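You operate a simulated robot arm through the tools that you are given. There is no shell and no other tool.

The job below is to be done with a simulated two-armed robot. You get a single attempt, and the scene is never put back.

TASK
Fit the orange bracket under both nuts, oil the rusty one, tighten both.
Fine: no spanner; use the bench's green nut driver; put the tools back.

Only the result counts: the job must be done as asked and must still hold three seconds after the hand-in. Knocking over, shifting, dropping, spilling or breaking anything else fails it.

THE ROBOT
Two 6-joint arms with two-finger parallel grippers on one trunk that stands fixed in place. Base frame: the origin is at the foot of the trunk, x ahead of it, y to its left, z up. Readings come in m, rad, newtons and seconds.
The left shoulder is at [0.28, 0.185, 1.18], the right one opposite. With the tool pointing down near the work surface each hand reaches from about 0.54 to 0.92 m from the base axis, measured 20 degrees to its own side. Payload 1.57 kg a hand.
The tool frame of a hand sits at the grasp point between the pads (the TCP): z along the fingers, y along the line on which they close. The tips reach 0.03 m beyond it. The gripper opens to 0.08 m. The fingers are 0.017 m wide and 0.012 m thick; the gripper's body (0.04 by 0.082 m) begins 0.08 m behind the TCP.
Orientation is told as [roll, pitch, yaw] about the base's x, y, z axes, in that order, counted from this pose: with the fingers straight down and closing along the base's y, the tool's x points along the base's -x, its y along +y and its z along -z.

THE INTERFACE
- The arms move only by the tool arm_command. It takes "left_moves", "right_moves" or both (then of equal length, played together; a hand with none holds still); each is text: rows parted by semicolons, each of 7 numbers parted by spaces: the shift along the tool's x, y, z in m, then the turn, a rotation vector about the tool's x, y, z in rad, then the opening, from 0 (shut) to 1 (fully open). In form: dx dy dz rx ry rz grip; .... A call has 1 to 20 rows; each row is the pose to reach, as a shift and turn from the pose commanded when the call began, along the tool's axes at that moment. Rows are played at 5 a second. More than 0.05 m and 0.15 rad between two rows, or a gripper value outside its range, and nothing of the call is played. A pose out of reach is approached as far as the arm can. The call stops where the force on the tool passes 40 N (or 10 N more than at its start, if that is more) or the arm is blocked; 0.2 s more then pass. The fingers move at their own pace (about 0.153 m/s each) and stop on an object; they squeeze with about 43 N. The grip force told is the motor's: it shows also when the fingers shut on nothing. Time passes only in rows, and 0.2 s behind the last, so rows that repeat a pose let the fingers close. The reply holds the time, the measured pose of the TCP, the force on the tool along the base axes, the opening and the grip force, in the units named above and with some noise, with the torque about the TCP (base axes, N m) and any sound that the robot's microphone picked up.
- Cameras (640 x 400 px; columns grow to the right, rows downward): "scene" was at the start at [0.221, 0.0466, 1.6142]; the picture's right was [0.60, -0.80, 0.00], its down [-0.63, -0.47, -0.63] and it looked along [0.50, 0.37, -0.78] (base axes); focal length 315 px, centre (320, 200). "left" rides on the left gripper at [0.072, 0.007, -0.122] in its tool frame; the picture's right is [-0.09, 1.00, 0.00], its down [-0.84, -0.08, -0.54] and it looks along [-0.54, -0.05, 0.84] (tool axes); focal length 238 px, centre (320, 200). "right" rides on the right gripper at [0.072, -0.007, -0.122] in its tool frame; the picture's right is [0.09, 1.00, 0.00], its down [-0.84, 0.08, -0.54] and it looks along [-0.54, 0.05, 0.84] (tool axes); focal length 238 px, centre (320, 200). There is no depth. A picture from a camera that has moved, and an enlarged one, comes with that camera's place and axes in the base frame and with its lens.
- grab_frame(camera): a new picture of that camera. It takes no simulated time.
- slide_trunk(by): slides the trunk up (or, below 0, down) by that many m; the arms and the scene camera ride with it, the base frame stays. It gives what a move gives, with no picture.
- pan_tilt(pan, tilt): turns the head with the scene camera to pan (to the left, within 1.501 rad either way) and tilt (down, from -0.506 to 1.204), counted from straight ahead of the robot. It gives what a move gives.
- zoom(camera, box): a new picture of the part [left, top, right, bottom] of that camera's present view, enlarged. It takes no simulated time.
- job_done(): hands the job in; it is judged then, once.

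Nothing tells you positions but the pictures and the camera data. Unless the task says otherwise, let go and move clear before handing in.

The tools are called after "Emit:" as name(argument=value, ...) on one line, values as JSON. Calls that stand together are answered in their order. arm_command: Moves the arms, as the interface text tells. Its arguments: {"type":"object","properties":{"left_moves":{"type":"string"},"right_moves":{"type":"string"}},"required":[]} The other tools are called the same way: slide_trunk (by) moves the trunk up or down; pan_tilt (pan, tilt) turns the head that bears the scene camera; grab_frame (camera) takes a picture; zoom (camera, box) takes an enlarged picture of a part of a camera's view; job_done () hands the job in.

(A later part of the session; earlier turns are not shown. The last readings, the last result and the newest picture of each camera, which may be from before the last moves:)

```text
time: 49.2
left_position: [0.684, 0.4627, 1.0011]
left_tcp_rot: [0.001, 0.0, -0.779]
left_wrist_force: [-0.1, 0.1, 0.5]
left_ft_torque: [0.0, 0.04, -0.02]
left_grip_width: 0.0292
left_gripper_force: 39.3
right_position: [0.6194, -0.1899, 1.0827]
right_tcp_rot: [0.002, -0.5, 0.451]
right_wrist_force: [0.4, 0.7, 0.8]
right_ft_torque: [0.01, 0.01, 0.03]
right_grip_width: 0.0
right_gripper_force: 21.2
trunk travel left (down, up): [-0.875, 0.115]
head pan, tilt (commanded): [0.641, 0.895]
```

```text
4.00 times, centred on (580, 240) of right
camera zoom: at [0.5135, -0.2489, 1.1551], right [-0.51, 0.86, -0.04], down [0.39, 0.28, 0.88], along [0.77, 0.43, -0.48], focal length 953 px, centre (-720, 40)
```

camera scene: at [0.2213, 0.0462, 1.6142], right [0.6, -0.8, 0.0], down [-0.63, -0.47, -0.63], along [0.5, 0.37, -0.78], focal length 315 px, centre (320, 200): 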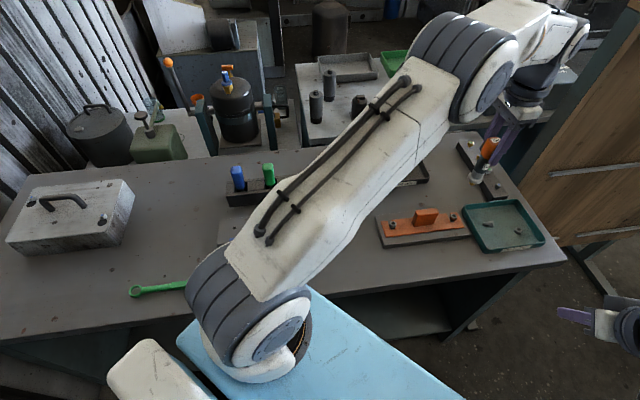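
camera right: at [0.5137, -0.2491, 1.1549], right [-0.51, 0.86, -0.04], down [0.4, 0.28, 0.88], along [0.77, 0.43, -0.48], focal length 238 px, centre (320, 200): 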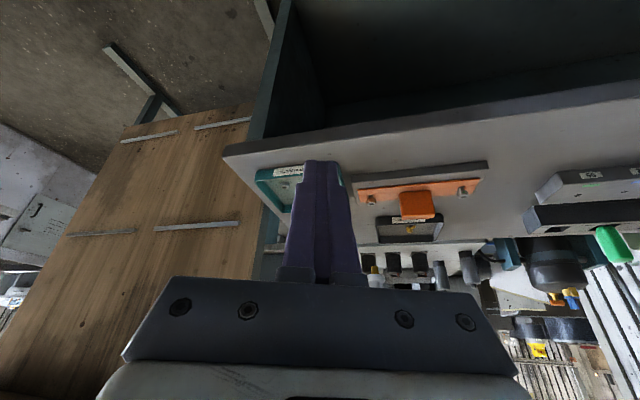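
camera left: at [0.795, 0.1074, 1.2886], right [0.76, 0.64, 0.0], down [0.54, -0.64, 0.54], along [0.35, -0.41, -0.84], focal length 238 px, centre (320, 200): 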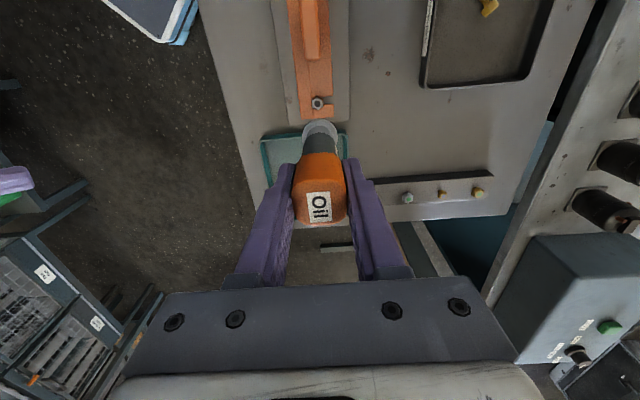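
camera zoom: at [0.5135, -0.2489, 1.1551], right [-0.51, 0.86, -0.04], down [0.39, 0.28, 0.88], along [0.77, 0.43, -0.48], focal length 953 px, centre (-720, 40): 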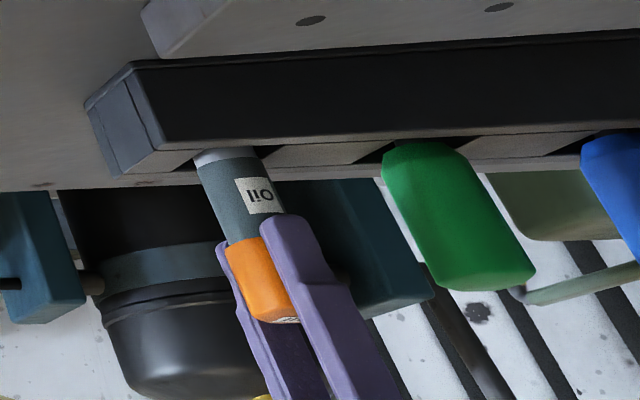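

The oiler is back in its original position in the slot. I'll open the fingers and rise clear.

Emit:
arm_command(left_moves="0 0 0 0 0 0 0.5; 0 0 0 0 0 0 1; 0 0 0 0 0 0 1; 0 0 0 0 0 0 1")

Emit:
grab_frame(camera="left")

Emit:
arm_command(left_moves="0 0 -0.03 0 0 0 1; 0 0 -0.065 0 0 0 1; 0 0 -0.1 0 0 0 1; 0 0 -0.13 0 0 0 1; 0 0 -0.16 0 0 0 1; 0 0 -0.16 0 0 0 1")

Emit:
zoom(camera="scene", box=[260, 130, 360, 210])

Emit:
grab_frame(camera="left")

```text
time: 50.2
left_position: [0.683, 0.4621, 1.0027]
left_tcp_rot: [0.001, 0.002, -0.778]
left_wrist_force: [-0.1, 0.9, 0.7]
left_ft_torque: [0.01, -0.03, 0.01]
left_grip_width: 0.08
left_gripper_force: 0.1
right_position: [0.6205, -0.1894, 1.0817]
right_tcp_rot: [0.003, -0.5, 0.449]
right_wrist_force: [-0.7, -0.4, -0.2]
right_ft_torque: [-0.03, 0.03, -0.01]
right_grip_width: 0.0
right_gripper_force: 21.9
trunk travel left (down, up): [-0.875, 0.115]
head pan, tilt (commanded): [0.641, 0.895]
```

```text
taken
camera left: at [0.6352, 0.5163, 1.1252], right [0.76, 0.64, 0.0], down [0.54, -0.64, 0.54], along [0.35, -0.41, -0.84], focal length 238 px, centre (320, 200)
```

left: 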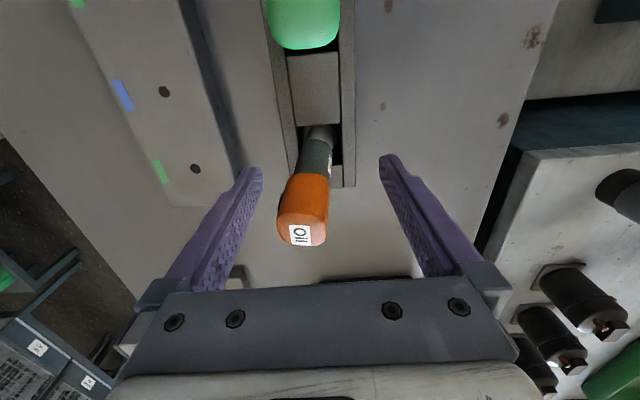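

```text
time: 51.6
left_position: [0.6813, 0.4586, 1.1638]
left_tcp_rot: [0.002, 0.001, -0.78]
left_wrist_force: [-0.5, -0.4, 0.4]
left_ft_torque: [-0.01, -0.01, -0.01]
left_grip_width: 0.08
left_gripper_force: 0.1
right_position: [0.6198, -0.1902, 1.0823]
right_tcp_rot: [0.003, -0.499, 0.45]
right_wrist_force: [0.1, -0.6, -0.4]
right_ft_torque: [-0.01, 0.01, 0.0]
right_grip_width: 0.0002
right_gripper_force: 21.2
trunk travel left (down, up): [-0.875, 0.115]
head pan, tilt (commanded): [0.641, 0.895]
```

```text
5.00 times, centred on (310, 170) of scene
camera zoom: at [0.2209, 0.0464, 1.6142], right [0.6, -0.8, 0.0], down [-0.63, -0.47, -0.63], along [0.5, 0.37, -0.78], focal length 1574 px, centre (370, 350)
```

zoom: 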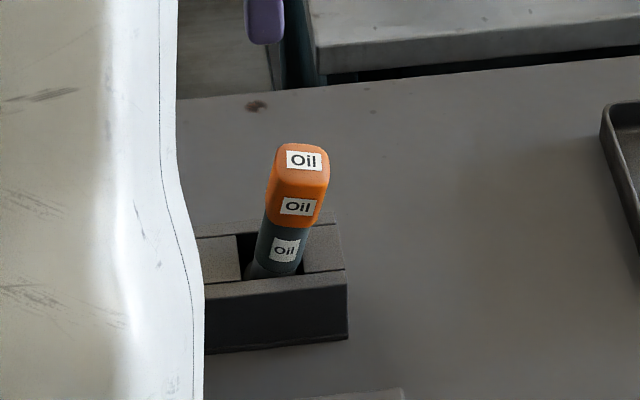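

```text
taken
camera left: at [0.6342, 0.5133, 1.287], right [0.76, 0.64, 0.0], down [0.54, -0.64, 0.54], along [0.35, -0.41, -0.84], focal length 238 px, centre (320, 200)
```

left: 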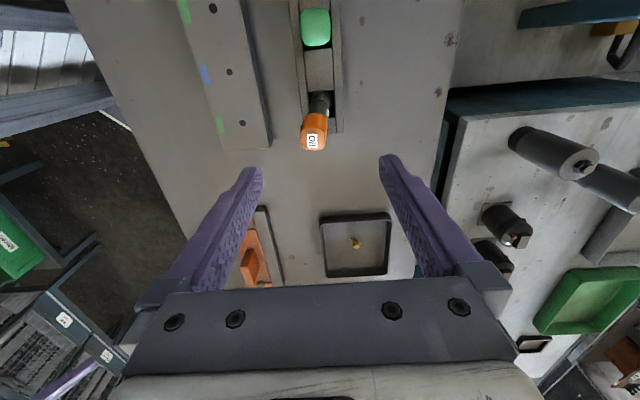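

After release the oiler tipped over slightly and now leans in its slot, so it isn't properly seated. I'll look closely to work out how to set it upright.

Emit:
zoom(camera="left", box=[290, 70, 350, 160])

Emit:
zoom(camera="scene", box=[295, 155, 330, 200])

Emit:
zoom(camera="right", box=[530, 190, 610, 280])

```text
4.44 times, centred on (320, 115) of left
camera zoom: at [0.6342, 0.5133, 1.287], right [0.76, 0.64, 0.0], down [0.54, -0.64, 0.54], along [0.35, -0.41, -0.84], focal length 1059 px, centre (320, 578)
```

zoom: 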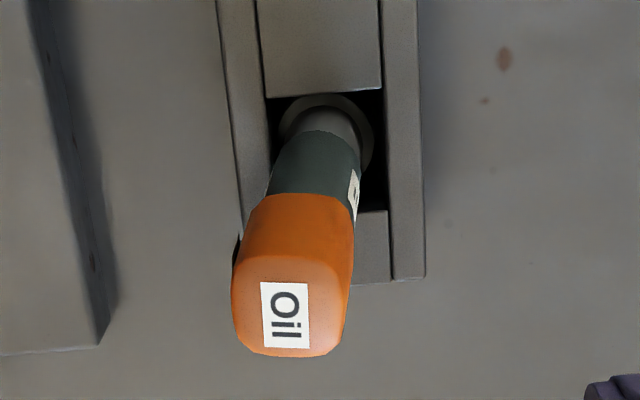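

```text
8.89 times, centred on (312, 178) of scene
camera zoom: at [0.2209, 0.0464, 1.6142], right [0.6, -0.8, 0.0], down [-0.63, -0.47, -0.63], along [0.5, 0.37, -0.78], focal length 2798 px, centre (387, 400)
```

zoom: 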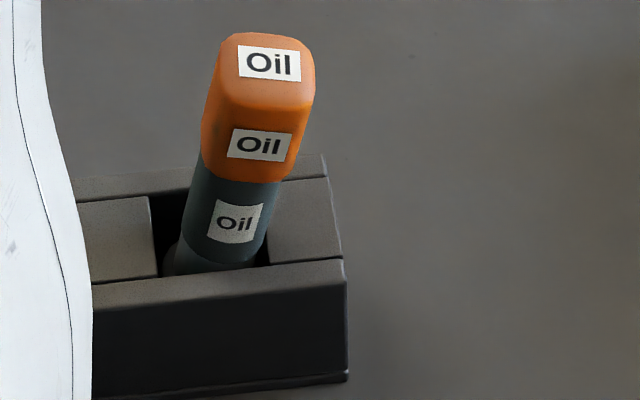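

```text
4.44 times, centred on (570, 235) of right
camera zoom: at [0.5134, -0.249, 1.1551], right [-0.51, 0.86, -0.04], down [0.39, 0.28, 0.88], along [0.77, 0.43, -0.48], focal length 1059 px, centre (-791, 44)
```

zoom: 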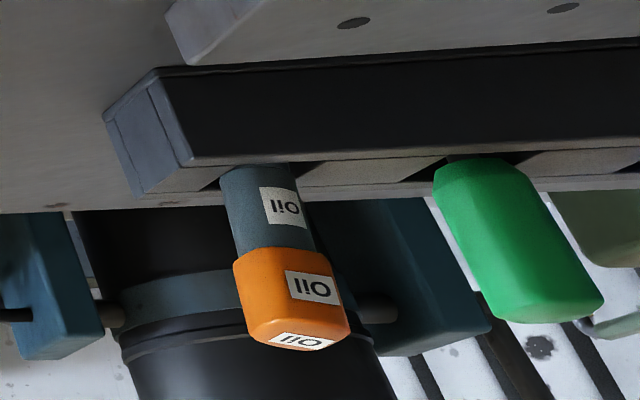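

The oiler leans about 14° along the rack and 7° towards the robot. I'll regrip it with the fingers closing along the rack to square it up. First I'll turn the hand above it, at height.

Emit:
arm_command(left_moves="0.0002 -0.0008 0 0 0 -0.1425 1; 0.0004 -0.0016 0 0 0 -0.2851 1; 0.0006 -0.0025 0 0 0 -0.4276 1; 0.0008 -0.0033 0 0 0 -0.5702 1; 0.001 -0.0041 0 0 0 -0.7127 1; 0.0012 -0.0049 0 0 0 -0.8553 1; 0.0014 -0.0057 0 0 0 -0.9978 1; 0.0016 -0.0065 0 0 0 -1.1404 1; 0.0018 -0.0074 0 0 0 -1.2829 1; 0.002 -0.0082 0 0 0 -1.4255 1; 0.002 -0.009 0 0 0 -1.568 1; 0.002 -0.009 0 0 0 -1.568 1")

Emit:
grab_frame(camera="left")

Emit:
zoom(camera="scene", box=[250, 110, 370, 200])

```text
time: 54.2
left_position: [0.6747, 0.4566, 1.1625]
left_tcp_rot: [0.0, -0.002, 0.792]
left_wrist_force: [-0.4, 0.9, 0.2]
left_ft_torque: [-0.01, -0.04, 0.02]
left_grip_width: 0.08
left_gripper_force: 0.0
right_position: [0.6205, -0.1901, 1.0821]
right_tcp_rot: [0.003, -0.5, 0.449]
right_wrist_force: [-0.1, -0.5, -1.2]
right_ft_torque: [-0.01, -0.01, 0.02]
right_grip_width: 0.0001
right_gripper_force: 21.2
trunk travel left (down, up): [-0.875, 0.115]
head pan, tilt (commanded): [0.641, 0.895]
```

```text
taken
camera left: at [0.6183, 0.4085, 1.2844], right [-0.64, 0.76, 0.0], down [0.64, 0.54, 0.54], along [0.41, 0.35, -0.84], focal length 238 px, centre (320, 200)
```

left: 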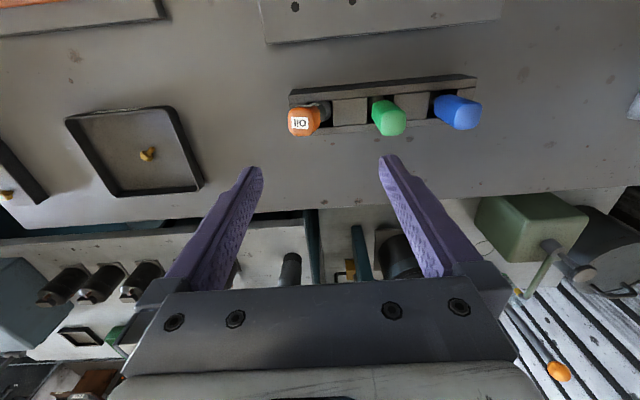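

```text
4.44 times, centred on (310, 155) of scene
camera zoom: at [0.2211, 0.0465, 1.6142], right [0.6, -0.8, 0.0], down [-0.63, -0.47, -0.63], along [0.5, 0.37, -0.78], focal length 1399 px, centre (364, 400)
```

zoom: 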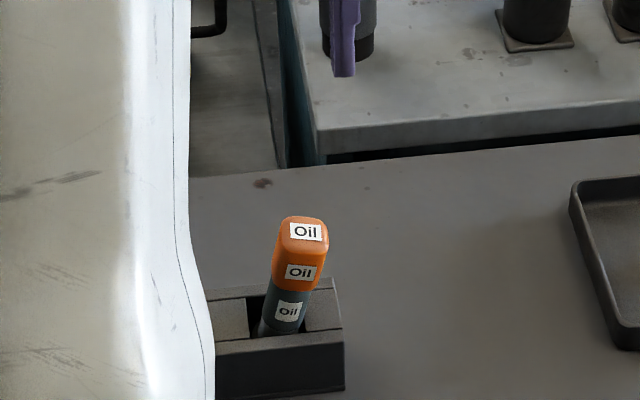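

The leaning cap is between the open fingers with about 5 mm to spare. I'll descend to cap height and check before closing.

Emit:
arm_command(left_moves="0 0 0.035 0 0 0 1; 0 0 0.07 0 0 0 1; 0 0 0.1 0 0 0 1; 0 0 0.13 0 0 0 1; 0 0 0.13 0 0 0 1")

Emit:
grab_frame(camera="left")

Emit:
zoom(camera="scene", box=[270, 130, 350, 210])

```text
time: 55.4
left_position: [0.6749, 0.4581, 1.0302]
left_tcp_rot: [0.002, -0.002, 0.791]
left_wrist_force: [0.0, 0.8, -0.1]
left_ft_torque: [0.01, 0.02, 0.04]
left_grip_width: 0.0802
left_gripper_force: 0.1
right_position: [0.6207, -0.1886, 1.0821]
right_tcp_rot: [0.0, -0.5, 0.449]
right_wrist_force: [-0.5, -0.1, 0.2]
right_ft_torque: [0.01, 0.03, -0.01]
right_grip_width: 0.0002
right_gripper_force: 21.2
trunk travel left (down, up): [-0.875, 0.115]
head pan, tilt (commanded): [0.641, 0.895]
```

```text
taken
camera left: at [0.6185, 0.4103, 1.154], right [-0.64, 0.77, 0.0], down [0.64, 0.54, 0.54], along [0.42, 0.35, -0.84], focal length 238 px, centre (320, 200)
```

left: 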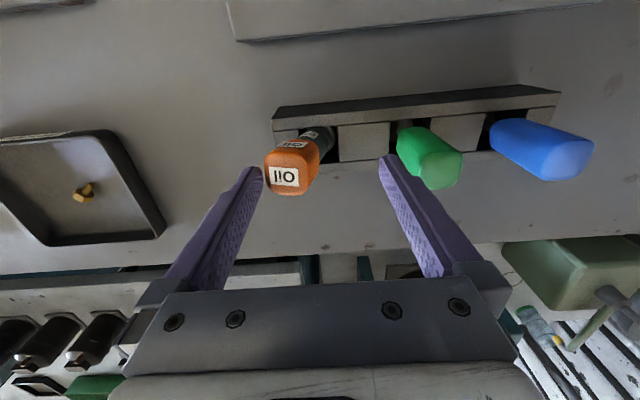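

```text
5.00 times, centred on (310, 170) of scene
camera zoom: at [0.2212, 0.0466, 1.6142], right [0.6, -0.8, 0.0], down [-0.63, -0.47, -0.63], along [0.5, 0.37, -0.78], focal length 1574 px, centre (370, 350)
```

zoom: 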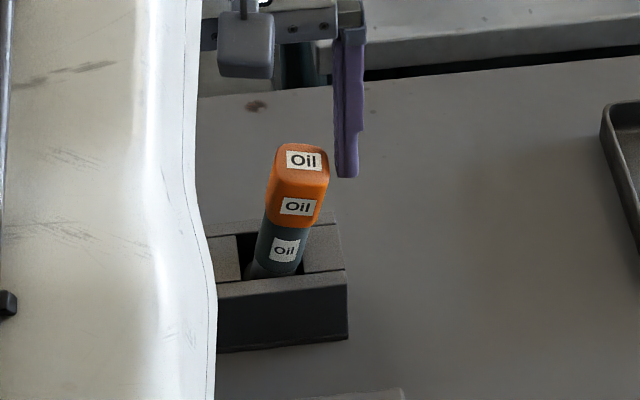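

There's about 4 mm between the finger and the leaning cap. I'll shift 2 mm away from it while going down to grip height.

Emit:
arm_command(left_moves="0.001 -0.002 0 0 0 0 1; 0.001 -0.002 0.01 0 0 0 1; 0.001 -0.002 0.02 0 0 0 1; 0.001 -0.002 0.028 0 0 0 1; 0.001 -0.002 0.028 0 0 0 1")

Emit:
grab_frame(camera="left")

Emit:
zoom(camera="scene", box=[270, 130, 350, 210])

```text
time: 56.6
left_position: [0.6756, 0.4556, 1.0037]
left_tcp_rot: [0.001, -0.002, 0.792]
left_wrist_force: [1.0, -0.3, 0.8]
left_ft_torque: [-0.02, -0.01, -0.05]
left_grip_width: 0.0798
left_gripper_force: 0.1
right_position: [0.619, -0.1891, 1.0822]
right_tcp_rot: [0.002, -0.499, 0.451]
right_wrist_force: [0.6, -0.2, 0.1]
right_ft_torque: [0.0, -0.03, 0.01]
right_grip_width: 0.0001
right_gripper_force: 21.5
trunk travel left (down, up): [-0.875, 0.115]
head pan, tilt (commanded): [0.641, 0.895]
```

```text
taken
camera left: at [0.6195, 0.4077, 1.1268], right [-0.64, 0.77, 0.0], down [0.64, 0.54, 0.54], along [0.42, 0.35, -0.84], focal length 238 px, centre (320, 200)
```

left: 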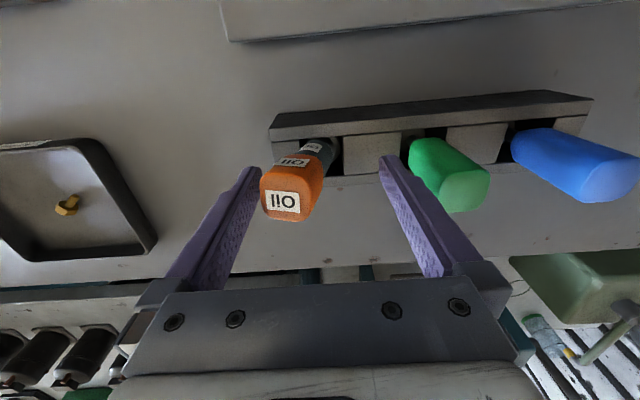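

```text
5.00 times, centred on (310, 170) of scene
camera zoom: at [0.2211, 0.0465, 1.6142], right [0.6, -0.8, 0.0], down [-0.63, -0.47, -0.63], along [0.5, 0.37, -0.78], focal length 1574 px, centre (370, 350)
```

zoom: 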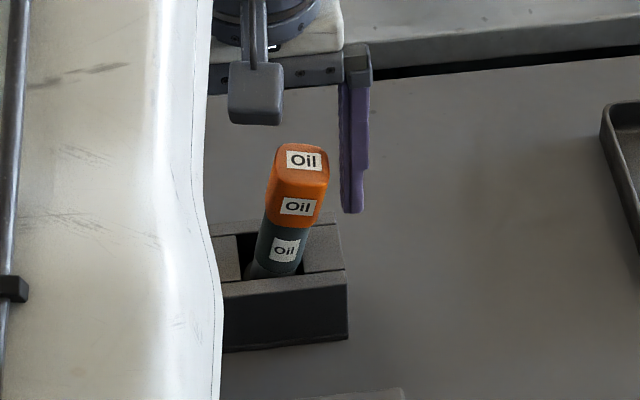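

Now I'll close slowly so the finger pushes the cap upright.

Emit:
arm_command(left_moves="0 0 0 0 0 0 0.9; 0 0 0 0 0 0 0.8; 0 0 0 0 0 0 0.7; 0 0 0 0 0 0 0.6; 0 0 0 0 0 0 0.52; 0 0 0 0 0 0 0.46; 0 0 0 0 0 0 0.42; 0 0 0 0 0 0 0.38; 0 0 0 0 0 0 0.3; 0 0 0 0 0 0 0; 0 0 0 0 0 0 0")

Emit:
grab_frame(camera="left")

Emit:
zoom(camera="scene", box=[270, 130, 350, 210])

Emit:
zoom(camera="right", box=[520, 190, 640, 290])

```text
time: 59.0
left_position: [0.6756, 0.4551, 1.0036]
left_tcp_rot: [0.003, -0.001, 0.789]
left_wrist_force: [1.1, 0.0, 0.0]
left_ft_torque: [-0.03, -0.06, 0.02]
left_grip_width: 0.0294
left_gripper_force: 38.7
right_position: [0.6195, -0.1906, 1.083]
right_tcp_rot: [0.001, -0.5, 0.451]
right_wrist_force: [-0.5, 0.5, 0.7]
right_ft_torque: [-0.02, -0.05, -0.01]
right_grip_width: 0.0
right_gripper_force: 21.9
trunk travel left (down, up): [-0.875, 0.115]
head pan, tilt (commanded): [0.641, 0.895]
```

```text
taken
camera left: at [0.6194, 0.4076, 1.1269], right [-0.64, 0.77, 0.0], down [0.64, 0.54, 0.54], along [0.41, 0.35, -0.84], focal length 238 px, centre (320, 200)
```

left: 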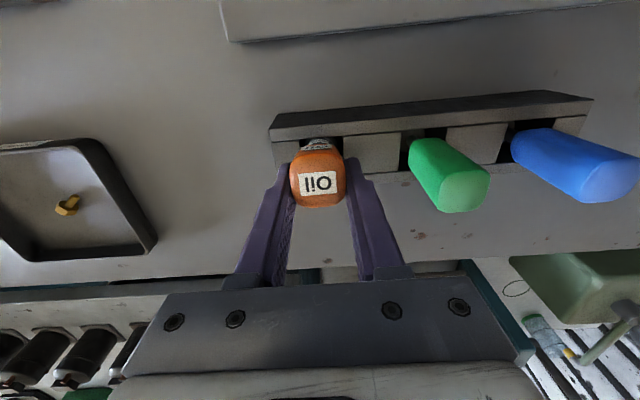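

```text
5.00 times, centred on (310, 170) of scene
camera zoom: at [0.2211, 0.0464, 1.6142], right [0.6, -0.8, 0.0], down [-0.63, -0.47, -0.63], along [0.5, 0.37, -0.78], focal length 1574 px, centre (370, 350)
```

zoom: 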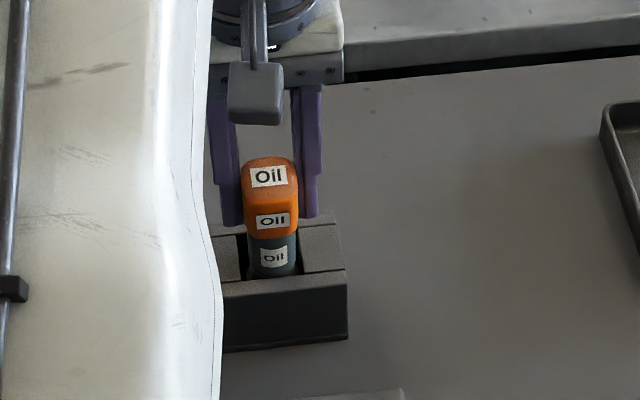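

```text
4.00 times, centred on (580, 240) of right
camera zoom: at [0.5135, -0.2489, 1.1551], right [-0.51, 0.86, -0.04], down [0.39, 0.28, 0.88], along [0.77, 0.43, -0.48], focal length 953 px, centre (-720, 40)
```

zoom: 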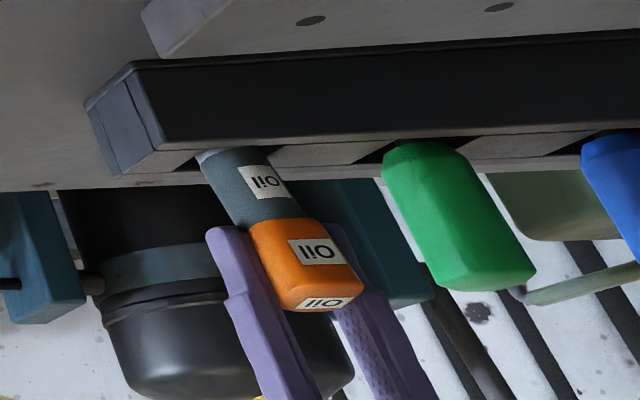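

The oiler is now straight along the rack but leans about 9° towards the robot, turning about the finger axis. I'll lift it 4 mm in the slot and rotate the hand about the oiler's tip to bring it upright.

Emit:
arm_command(left_moves="0 0 -0.004 0 0 0 0; -0.0048 0 -0.004 0 0.039 0 0; -0.0096 0 -0.004 0 0.078 0 0; -0.0144 0 -0.004 0 0.116 0 0; -0.0192 0 -0.004 0 0.155 0 0; -0.0192 0 -0.004 0 0.155 0 0")

Emit:
grab_frame(camera="left")

Emit:
zoom(camera="scene", box=[270, 130, 350, 210])

Emit:
zoom(camera="right", box=[520, 190, 640, 290])

```text
time: 60.4
left_position: [0.6879, 0.4665, 1.0064]
left_tcp_rot: [0.001, 0.158, 0.79]
left_wrist_force: [-8.3, -9.1, -0.5]
left_ft_torque: [-0.89, 0.74, 0.0]
left_grip_width: 0.0294
left_gripper_force: 39.1
right_position: [0.62, -0.1905, 1.083]
right_tcp_rot: [0.002, -0.5, 0.45]
right_wrist_force: [0.0, 0.7, -0.2]
right_ft_torque: [-0.02, -0.04, -0.04]
right_grip_width: 0.0001
right_gripper_force: 21.8
trunk travel left (down, up): [-0.875, 0.115]
head pan, tilt (commanded): [0.641, 0.895]
```

```text
taken
camera left: at [0.6456, 0.4337, 1.1395], right [-0.64, 0.77, -0.01], down [0.7, 0.59, 0.4], along [0.32, 0.25, -0.92], focal length 238 px, centre (320, 200)
```

left: 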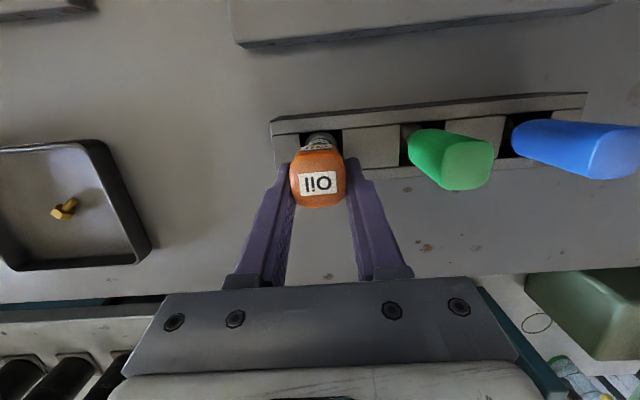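

```text
5.00 times, centred on (310, 170) of scene
camera zoom: at [0.2207, 0.046, 1.6142], right [0.6, -0.8, 0.0], down [-0.63, -0.47, -0.63], along [0.5, 0.37, -0.78], focal length 1574 px, centre (370, 350)
```

zoom: 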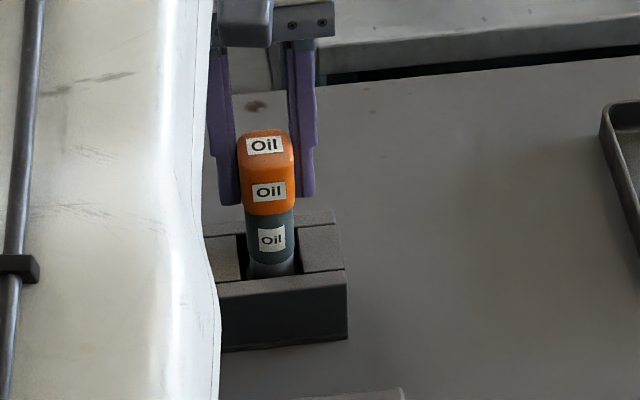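

```text
4.00 times, centred on (580, 240) of right
camera zoom: at [0.5131, -0.2493, 1.1551], right [-0.51, 0.86, -0.04], down [0.39, 0.28, 0.88], along [0.77, 0.43, -0.48], focal length 953 px, centre (-720, 40)
```

zoom: 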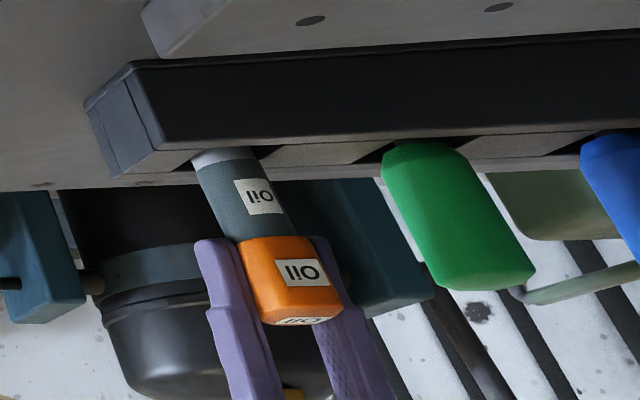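

The lower collar is pressing on the far wall of the slot with about 12 N, while the oiler looks nearly upright. I'll ease back 2 mm towards the robot.

Emit:
arm_command(left_moves="0.001 0 0.0002 0 0 0 0; 0.002 0 0.0003 0 0 0 0; 0.002 0 0.0003 0 0 0 0")

Emit:
zoom(camera="right", box=[530, 200, 610, 270])

Emit:
zoom(camera="scene", box=[280, 145, 340, 205])

```text
time: 61.2
left_position: [0.687, 0.4669, 1.0071]
left_tcp_rot: [0.002, 0.153, 0.792]
left_wrist_force: [-4.6, -7.6, -2.4]
left_ft_torque: [-0.75, 0.55, -0.04]
left_grip_width: 0.0296
left_gripper_force: 38.9
right_position: [0.62, -0.1902, 1.0819]
right_tcp_rot: [0.002, -0.501, 0.451]
right_wrist_force: [0.2, 0.2, 0.4]
right_ft_torque: [0.0, 0.0, 0.02]
right_grip_width: 0.0
right_gripper_force: 21.0
trunk travel left (down, up): [-0.875, 0.115]
head pan, tilt (commanded): [0.641, 0.895]
```

```text
5.71 times, centred on (570, 235) of right
camera zoom: at [0.5134, -0.2492, 1.1551], right [-0.51, 0.86, -0.04], down [0.39, 0.28, 0.88], along [0.77, 0.43, -0.48], focal length 1362 px, centre (-1109, 0)
```

zoom: 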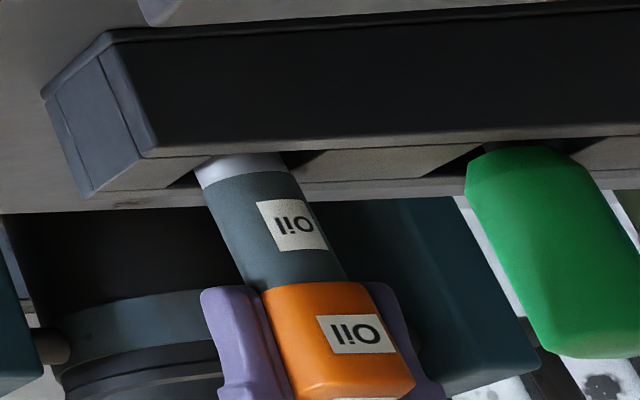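

```text
6.67 times, centred on (310, 175) of scene
camera zoom: at [0.221, 0.0461, 1.6142], right [0.6, -0.8, 0.0], down [-0.63, -0.47, -0.63], along [0.5, 0.37, -0.78], focal length 2099 px, centre (387, 367)
```

zoom: 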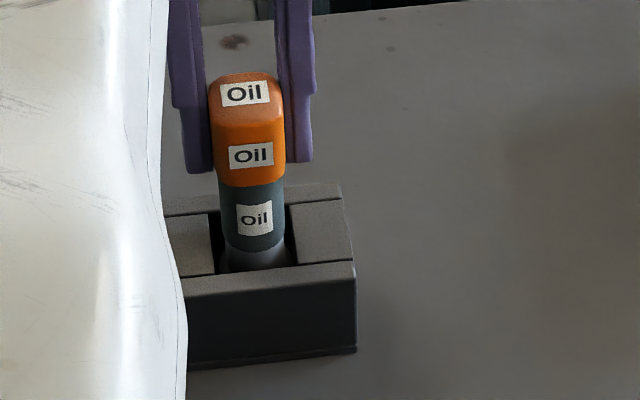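

The force is down to 9 N, which suggests the oiler still leans about 2° towards the robot. I'll rotate a little further about the grip point to relieve it.

Emit:
arm_command(left_moves="0 0 0 0 0.015 0 0; 0 0 0 0 0.03 0 0; 0 0 0 0 0.04 0 0; 0 0 0 0 0.04 0 0")

Emit:
zoom(camera="right", box=[530, 200, 610, 270])

Emit:
zoom(camera="scene", box=[280, 145, 340, 205])

```text
time: 62.2
left_position: [0.6873, 0.4677, 1.0081]
left_tcp_rot: [0.002, 0.192, 0.791]
left_wrist_force: [0.8, 0.5, -1.1]
left_ft_torque: [0.03, -0.03, -0.02]
left_grip_width: 0.0294
left_gripper_force: 39.9
right_position: [0.6207, -0.1893, 1.0829]
right_tcp_rot: [0.004, -0.5, 0.45]
right_wrist_force: [0.0, -0.4, -0.1]
right_ft_torque: [0.0, 0.01, -0.01]
right_grip_width: 0.0
right_gripper_force: 21.2
trunk travel left (down, up): [-0.875, 0.115]
head pan, tilt (commanded): [0.641, 0.895]
```

```text
5.71 times, centred on (570, 235) of right
camera zoom: at [0.5136, -0.2489, 1.1551], right [-0.51, 0.86, -0.04], down [0.39, 0.28, 0.88], along [0.77, 0.43, -0.48], focal length 1362 px, centre (-1109, 0)
```

zoom: 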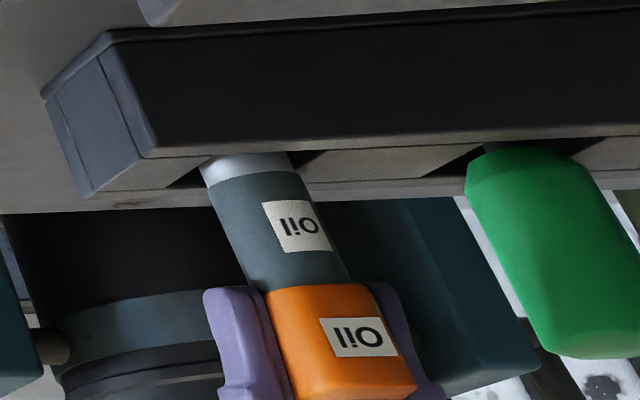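

```text
6.67 times, centred on (310, 175) of scene
camera zoom: at [0.2211, 0.0465, 1.6142], right [0.6, -0.8, 0.0], down [-0.63, -0.47, -0.63], along [0.5, 0.37, -0.78], focal length 2099 px, centre (387, 367)
```

zoom: 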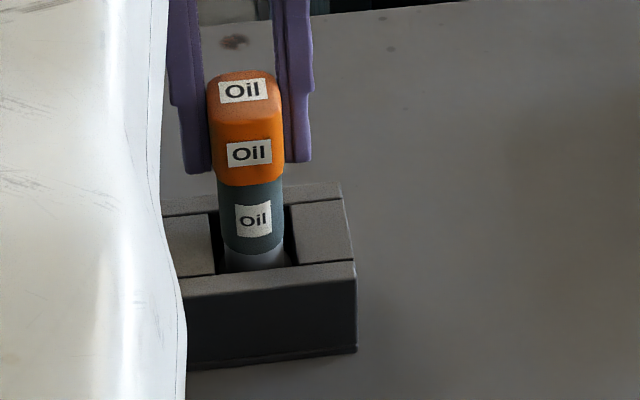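

The sideways force is gone and the oiler hangs free and nearly vertical in the slot. I'll lower it straight down in small steps until its tip touches.

Emit:
arm_command(left_moves="-0.0003 0 0.0015 0 0 0 0; -0.0006 0 0.0029 0 0 0 0; -0.0006 0 0.0029 0 0 0 0")

Emit:
arm_command(left_moves="-0.0002 0 0.001 0 0 0 0; -0.0004 0 0.002 0 0 0 0; -0.0004 0 0.002 0 0 0 0")

```text
time: 63.0
left_position: [0.688, 0.4673, 1.0045]
left_tcp_rot: [0.002, 0.191, 0.791]
left_wrist_force: [-0.2, 1.0, 4.2]
left_ft_torque: [0.15, 0.02, -0.03]
left_grip_width: 0.0296
left_gripper_force: 39.2
right_position: [0.6207, -0.1895, 1.0816]
right_tcp_rot: [0.001, -0.499, 0.451]
right_wrist_force: [0.2, 0.5, 0.3]
right_ft_torque: [0.0, -0.01, 0.03]
right_grip_width: 0.0002
right_gripper_force: 20.9
trunk travel left (down, up): [-0.875, 0.115]
head pan, tilt (commanded): [0.641, 0.895]
```

```text
time: 63.8
left_position: [0.6871, 0.4671, 1.0042]
left_tcp_rot: [0.001, 0.193, 0.79]
left_wrist_force: [-1.5, -0.2, 23.3]
left_ft_torque: [-0.18, 0.34, 0.02]
left_grip_width: 0.0293
left_gripper_force: 39.5
right_position: [0.6183, -0.1905, 1.0826]
right_tcp_rot: [0.002, -0.5, 0.452]
right_wrist_force: [0.7, 0.3, -0.9]
right_ft_torque: [-0.02, 0.01, -0.01]
right_grip_width: 0.0
right_gripper_force: 21.2
trunk travel left (down, up): [-0.875, 0.115]
head pan, tilt (commanded): [0.641, 0.895]
```

The tip is on the floor of the slot (23 N). The torque puts the contact directly below the grip axis, so the oiler is upright. I'll ease off to a light contact and then open very slowly.

Emit:
arm_command(left_moves="0.0002 0 -0.0009 0 0 0 0; 0.0004 0 -0.0018 0 0 0 0; 0.0004 0 -0.0018 0 0 0 0")

```text
time: 64.6
left_position: [0.6873, 0.4672, 1.0042]
left_tcp_rot: [0.002, 0.189, 0.792]
left_wrist_force: [4.5, 4.5, 15.8]
left_ft_torque: [0.35, -0.33, -0.04]
left_grip_width: 0.0293
left_gripper_force: 38.7
right_position: [0.6187, -0.1904, 1.0833]
right_tcp_rot: [0.001, -0.5, 0.451]
right_wrist_force: [-0.1, 0.4, 0.3]
right_ft_torque: [0.01, -0.01, -0.01]
right_grip_width: 0.0003
right_gripper_force: 22.1
trunk travel left (down, up): [-0.875, 0.115]
head pan, tilt (commanded): [0.641, 0.895]
```

Emit:
arm_command(left_moves="0.0001 0 -0.0007 0 0 0 0; 0.0003 0 -0.0014 0 0 0 0; 0.0003 0 -0.0014 0 0 0 0")

```text
time: 65.4
left_position: [0.6886, 0.4684, 1.0053]
left_tcp_rot: [0.001, 0.194, 0.792]
left_wrist_force: [6.1, 5.5, 2.4]
left_ft_torque: [0.61, -0.64, 0.01]
left_grip_width: 0.0293
left_gripper_force: 38.7
right_position: [0.6209, -0.1904, 1.0825]
right_tcp_rot: [0.001, -0.499, 0.45]
right_wrist_force: [0.5, 0.4, -0.2]
right_ft_torque: [-0.03, 0.01, 0.0]
right_grip_width: 0.0
right_gripper_force: 21.3
trunk travel left (down, up): [-0.875, 0.115]
head pan, tilt (commanded): [0.641, 0.895]
```

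The collar now touches the near wall with about 8 N. I'll shift 2 mm away from the robot to centre it.

Emit:
arm_command(left_moves="-0.001 0 -0.0002 0 0 0 0; -0.002 0 -0.0004 0 0 0 0; -0.002 0 -0.0004 0 0 0 0")

Emit:
zoom(camera="scene", box=[280, 145, 340, 205])

Emit:
zoom(camera="right", box=[530, 200, 610, 270])

Emit:
grab_frame(camera="left")

```text
time: 66.2
left_position: [0.6889, 0.4681, 1.0054]
left_tcp_rot: [0.002, 0.197, 0.79]
left_wrist_force: [-0.1, 0.1, -0.2]
left_ft_torque: [0.02, -0.02, -0.01]
left_grip_width: 0.0295
left_gripper_force: 39.3
right_position: [0.6195, -0.1911, 1.0831]
right_tcp_rot: [0.0, -0.498, 0.449]
right_wrist_force: [0.0, 0.6, 0.8]
right_ft_torque: [0.0, 0.03, 0.02]
right_grip_width: 0.0
right_gripper_force: 21.1
trunk travel left (down, up): [-0.875, 0.115]
head pan, tilt (commanded): [0.641, 0.895]
```

```text
6.67 times, centred on (310, 175) of scene
camera zoom: at [0.221, 0.0464, 1.6142], right [0.6, -0.8, 0.0], down [-0.63, -0.47, -0.63], along [0.5, 0.37, -0.78], focal length 2099 px, centre (387, 367)
```

zoom: 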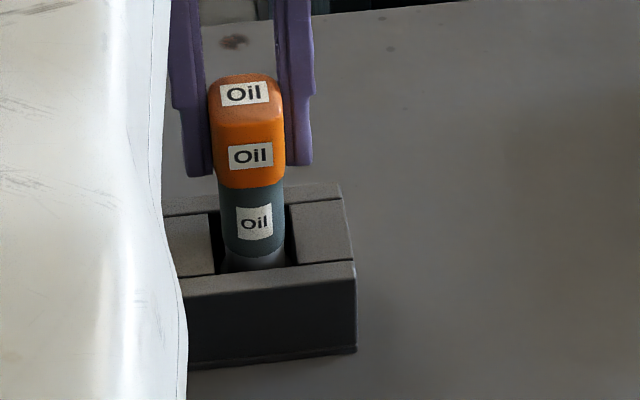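

```text
5.71 times, centred on (570, 235) of right
camera zoom: at [0.5134, -0.249, 1.1551], right [-0.51, 0.86, -0.04], down [0.39, 0.28, 0.88], along [0.77, 0.43, -0.48], focal length 1362 px, centre (-1109, 0)
```

zoom: 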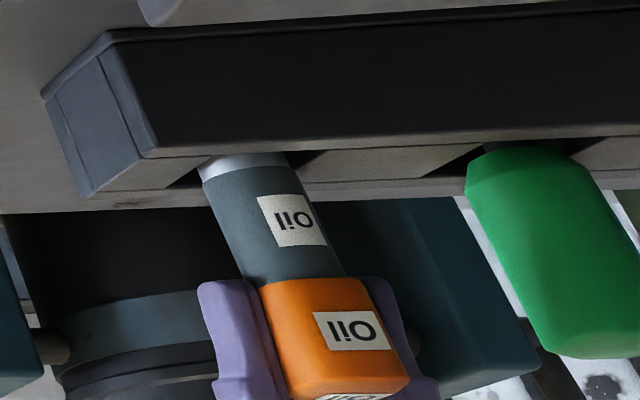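

```text
taken
camera left: at [0.6494, 0.4386, 1.1394], right [-0.64, 0.77, -0.02], down [0.71, 0.6, 0.37], along [0.29, 0.23, -0.93], focal length 238 px, centre (320, 200)
```

left: 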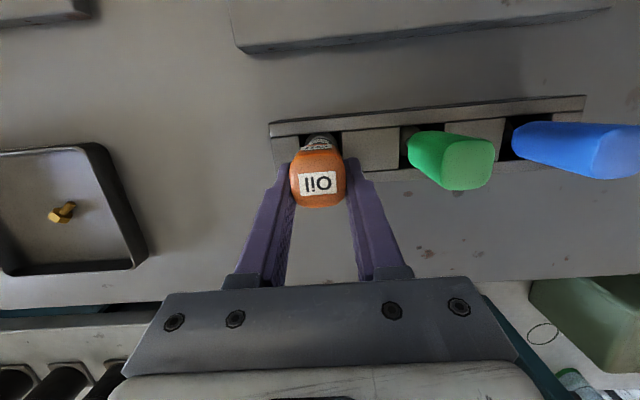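

Forces are balanced. I'll lower by 0.8 mm for a light touch and then open very slowly.

Emit:
arm_command(left_moves="-0.0001 0 0.0004 0 0 0 0; -0.0002 0 0.0008 0 0 0 0; -0.0002 0 0.0008 0 0 0 0")

```text
time: 67.0
left_position: [0.6873, 0.4681, 1.0037]
left_tcp_rot: [0.002, 0.194, 0.792]
left_wrist_force: [-2.6, 0.4, 4.8]
left_ft_torque: [-0.04, 0.3, -0.04]
left_grip_width: 0.0294
left_gripper_force: 39.2
right_position: [0.6198, -0.1903, 1.0822]
right_tcp_rot: [0.001, -0.5, 0.45]
right_wrist_force: [0.2, 0.0, 0.1]
right_ft_torque: [0.0, 0.02, 0.0]
right_grip_width: 0.0
right_gripper_force: 21.3
trunk travel left (down, up): [-0.875, 0.115]
head pan, tilt (commanded): [0.641, 0.895]
```

Light contact of about 5 N. I'll open the fingers in very small steps.

Emit:
arm_command(left_moves="0 0 0 0 0 0 0.36; 0 0 0 0 0 0 0.368; 0 0 0 0 0 0 0.371; 0 0 0 0 0 0 0.374; 0 0 0 0 0 0 0.378; 0 0 0 0 0 0 0.382; 0 0 0 0 0 0 0.386; 0 0 0 0 0 0 0.39")

Emit:
zoom(camera="scene", box=[280, 145, 340, 205])

Emit:
zoom(camera="right", box=[530, 200, 610, 270])

Emit:
zoom(camera="left", box=[260, 110, 380, 230])

```text
time: 68.8
left_position: [0.6901, 0.4681, 1.006]
left_tcp_rot: [0.001, 0.193, 0.791]
left_wrist_force: [-0.4, 0.3, 0.2]
left_ft_torque: [0.0, -0.04, -0.02]
left_grip_width: 0.031
left_gripper_force: 0.1
right_position: [0.6189, -0.1909, 1.0831]
right_tcp_rot: [0.001, -0.499, 0.451]
right_wrist_force: [-0.3, 0.0, 0.1]
right_ft_torque: [0.02, 0.03, 0.01]
right_grip_width: 0.0
right_gripper_force: 20.9
trunk travel left (down, up): [-0.875, 0.115]
head pan, tilt (commanded): [0.641, 0.895]
```

```text
6.67 times, centred on (310, 175) of scene
camera zoom: at [0.2211, 0.0465, 1.6142], right [0.6, -0.8, 0.0], down [-0.63, -0.47, -0.63], along [0.5, 0.37, -0.78], focal length 2099 px, centre (387, 367)
```

zoom: 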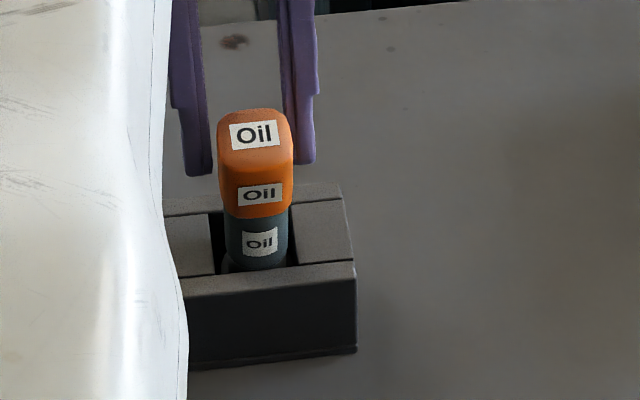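

```text
5.71 times, centred on (570, 235) of right
camera zoom: at [0.5135, -0.2489, 1.1551], right [-0.51, 0.86, -0.04], down [0.39, 0.28, 0.88], along [0.77, 0.43, -0.48], focal length 1362 px, centre (-1109, 0)
```

zoom: 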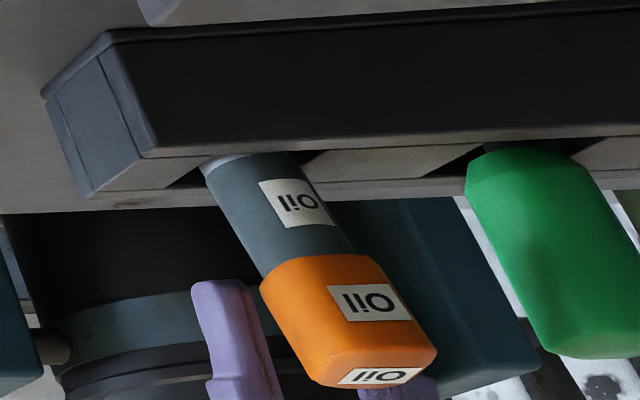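

```text
3.33 times, centred on (320, 170) of left
camera zoom: at [0.6501, 0.4386, 1.1388], right [-0.64, 0.77, -0.02], down [0.71, 0.6, 0.37], along [0.29, 0.23, -0.93], focal length 794 px, centre (320, 300)
```

zoom: 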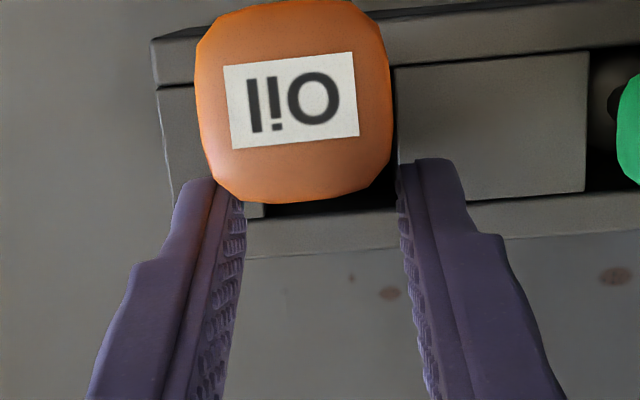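

The oiler tipped again, now towards the robot. Its tip is small, so it needs a gentler release. This time I'll grip across the rack, where the scene camera can check the lean. First I'll open up and rise clear.

Emit:
arm_command(left_moves="0 0 0 0 0 0 0.5; 0 0 0 0 0 0 1; 0 0 0 0 0 0 1; 0 0 -0.03 0 0 0 1; 0 0 -0.065 0 0 0 1; 0 0 -0.1 0 0 0 1; 0 0 -0.13 0 0 0 1; 0 0 -0.16 0 0 0 1; 0 0 -0.16 0 0 0 1")

Emit:
grab_frame(camera="left")

Emit:
zoom(camera="scene", box=[280, 145, 340, 205])

Emit:
zoom(camera="right", box=[530, 200, 610, 270])

```text
time: 70.8
left_position: [0.7126, 0.4892, 1.1629]
left_tcp_rot: [0.003, 0.194, 0.789]
left_wrist_force: [-0.7, 0.2, 0.5]
left_ft_torque: [0.02, 0.02, -0.03]
left_grip_width: 0.08
left_gripper_force: 0.2
right_position: [0.6198, -0.1908, 1.0836]
right_tcp_rot: [0.001, -0.5, 0.451]
right_wrist_force: [-0.2, 0.4, -0.5]
right_ft_torque: [0.03, 0.06, 0.01]
right_grip_width: 0.0
right_gripper_force: 21.7
trunk travel left (down, up): [-0.875, 0.115]
head pan, tilt (commanded): [0.641, 0.895]
```

```text
taken
camera left: at [0.6726, 0.4607, 1.2969], right [-0.64, 0.76, -0.02], down [0.71, 0.6, 0.37], along [0.29, 0.23, -0.93], focal length 238 px, centre (320, 200)
```

left: 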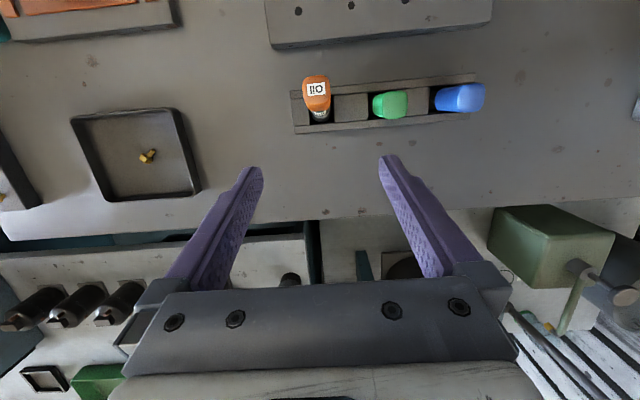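

```text
6.67 times, centred on (310, 175) of scene
camera zoom: at [0.221, 0.0464, 1.6142], right [0.6, -0.8, 0.0], down [-0.63, -0.47, -0.63], along [0.5, 0.37, -0.78], focal length 2099 px, centre (387, 367)
```

zoom: 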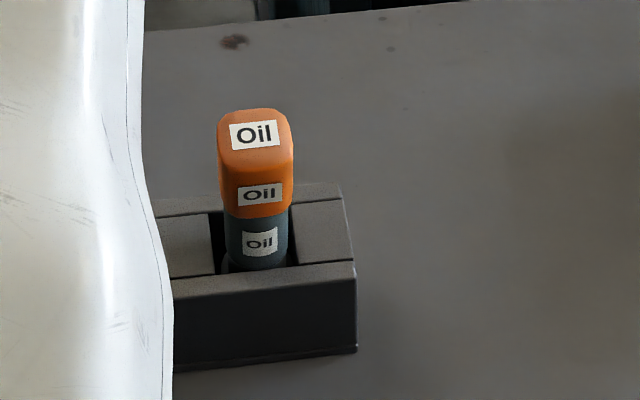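

```text
5.71 times, centred on (570, 235) of right
camera zoom: at [0.5134, -0.2489, 1.1551], right [-0.51, 0.86, -0.04], down [0.39, 0.28, 0.88], along [0.77, 0.43, -0.48], focal length 1362 px, centre (-1109, 0)
```

zoom: 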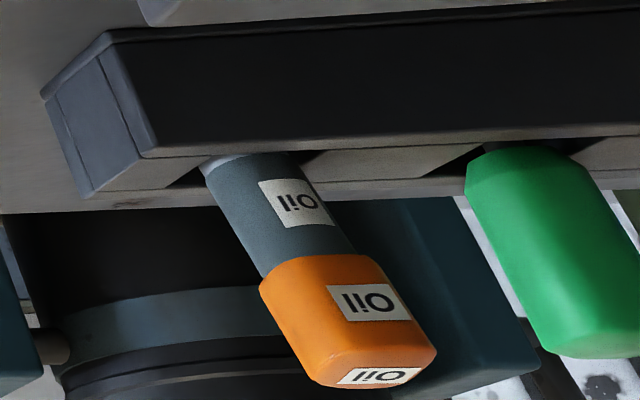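

Emit:
zoom(camera="left", box=[285, 60, 365, 140])

Emit:
zoom(camera="left", box=[360, 70, 500, 140])

```text
5.00 times, centred on (325, 100) of left
camera zoom: at [0.6726, 0.4607, 1.2969], right [-0.64, 0.76, -0.02], down [0.71, 0.6, 0.37], along [0.29, 0.23, -0.93], focal length 1192 px, centre (295, 700)
```

zoom: 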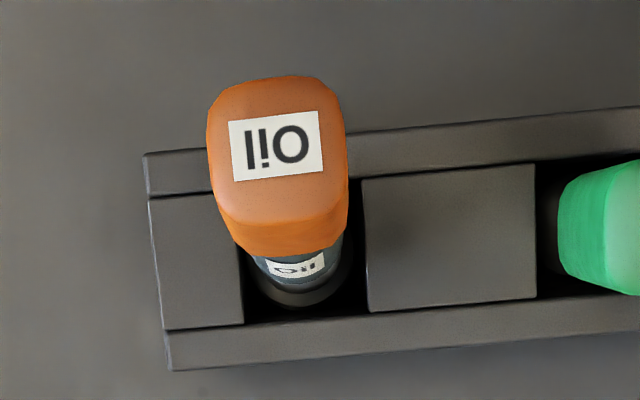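

```text
4.57 times, centred on (430, 105) of left
camera zoom: at [0.6726, 0.4607, 1.2969], right [-0.64, 0.76, -0.02], down [0.71, 0.6, 0.37], along [0.29, 0.23, -0.93], focal length 1090 px, centre (-183, 634)
```

zoom: 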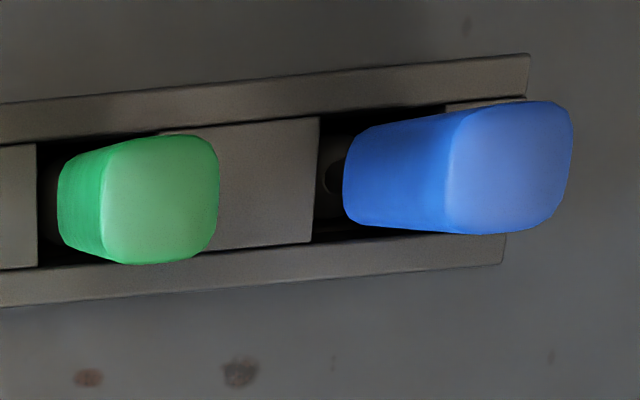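

I'll level the hand, then turn it back so the fingers close across the rack, centred on the cap at height.

Emit:
arm_command(left_moves="0 0 0 0 -0.1 0 1; 0 0 0 0 -0.193 0 1; 0 0 0 0 -0.193 0 1")

Emit:
arm_command(left_moves="0.004 0.0001 0 0 0 0.1425 1; 0.0079 0.0002 0 0 0 0.2851 1; 0.0119 0.0003 0 0 0 0.4276 1; 0.0159 0.0004 0 0 0 0.5702 1; 0.0199 0.0005 0 0 0 0.7127 1; 0.0238 0.0006 0 0 0 0.8553 1; 0.0278 0.0007 0 0 0 0.9978 1; 0.0318 0.0008 0 0 0 1.1404 1; 0.0358 0.0009 0 0 0 1.2829 1; 0.0397 0.001 0 0 0 1.4255 1; 0.0437 0.0011 0 0 0 1.568 1; 0.0437 0.0011 0 0 0 1.568 1")

Emit:
zoom(camera="left", box=[240, 50, 400, 200])

```text
time: 71.6
left_position: [0.711, 0.4908, 1.1611]
left_tcp_rot: [0.002, 0.0, 0.79]
left_wrist_force: [-0.4, -0.5, 0.4]
left_ft_torque: [-0.03, 0.0, -0.03]
left_grip_width: 0.0804
left_gripper_force: 0.2
right_position: [0.6196, -0.1892, 1.0823]
right_tcp_rot: [0.002, -0.499, 0.45]
right_wrist_force: [-0.7, 0.1, 0.0]
right_ft_torque: [0.02, 0.0, -0.02]
right_grip_width: 0.0
right_gripper_force: 21.8
trunk travel left (down, up): [-0.875, 0.115]
head pan, tilt (commanded): [0.641, 0.895]
```

```text
time: 74.2
left_position: [0.6777, 0.4597, 1.162]
left_tcp_rot: [-0.001, 0.001, -0.779]
left_wrist_force: [0.8, 0.5, 0.0]
left_ft_torque: [-0.01, 0.0, 0.03]
left_grip_width: 0.0801
left_gripper_force: 0.0
right_position: [0.6203, -0.1894, 1.0833]
right_tcp_rot: [0.003, -0.499, 0.451]
right_wrist_force: [0.1, -0.2, -0.2]
right_ft_torque: [-0.01, 0.03, 0.0]
right_grip_width: 0.0
right_gripper_force: 21.5
trunk travel left (down, up): [-0.875, 0.115]
head pan, tilt (commanded): [0.641, 0.895]
```

```text
2.67 times, centred on (320, 125) of left
camera zoom: at [0.6313, 0.5139, 1.2854], right [0.77, 0.64, 0.0], down [0.54, -0.64, 0.54], along [0.35, -0.41, -0.84], focal length 636 px, centre (320, 400)
```

zoom: 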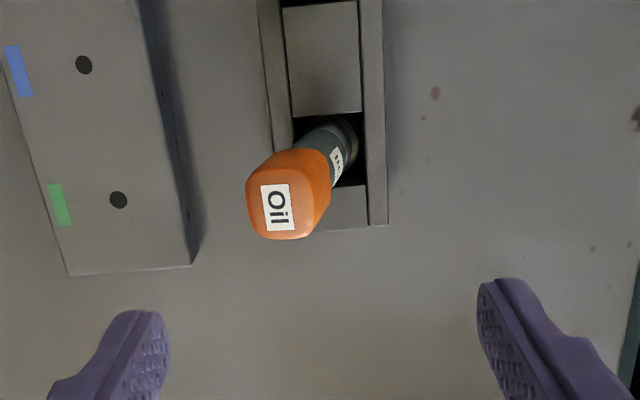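

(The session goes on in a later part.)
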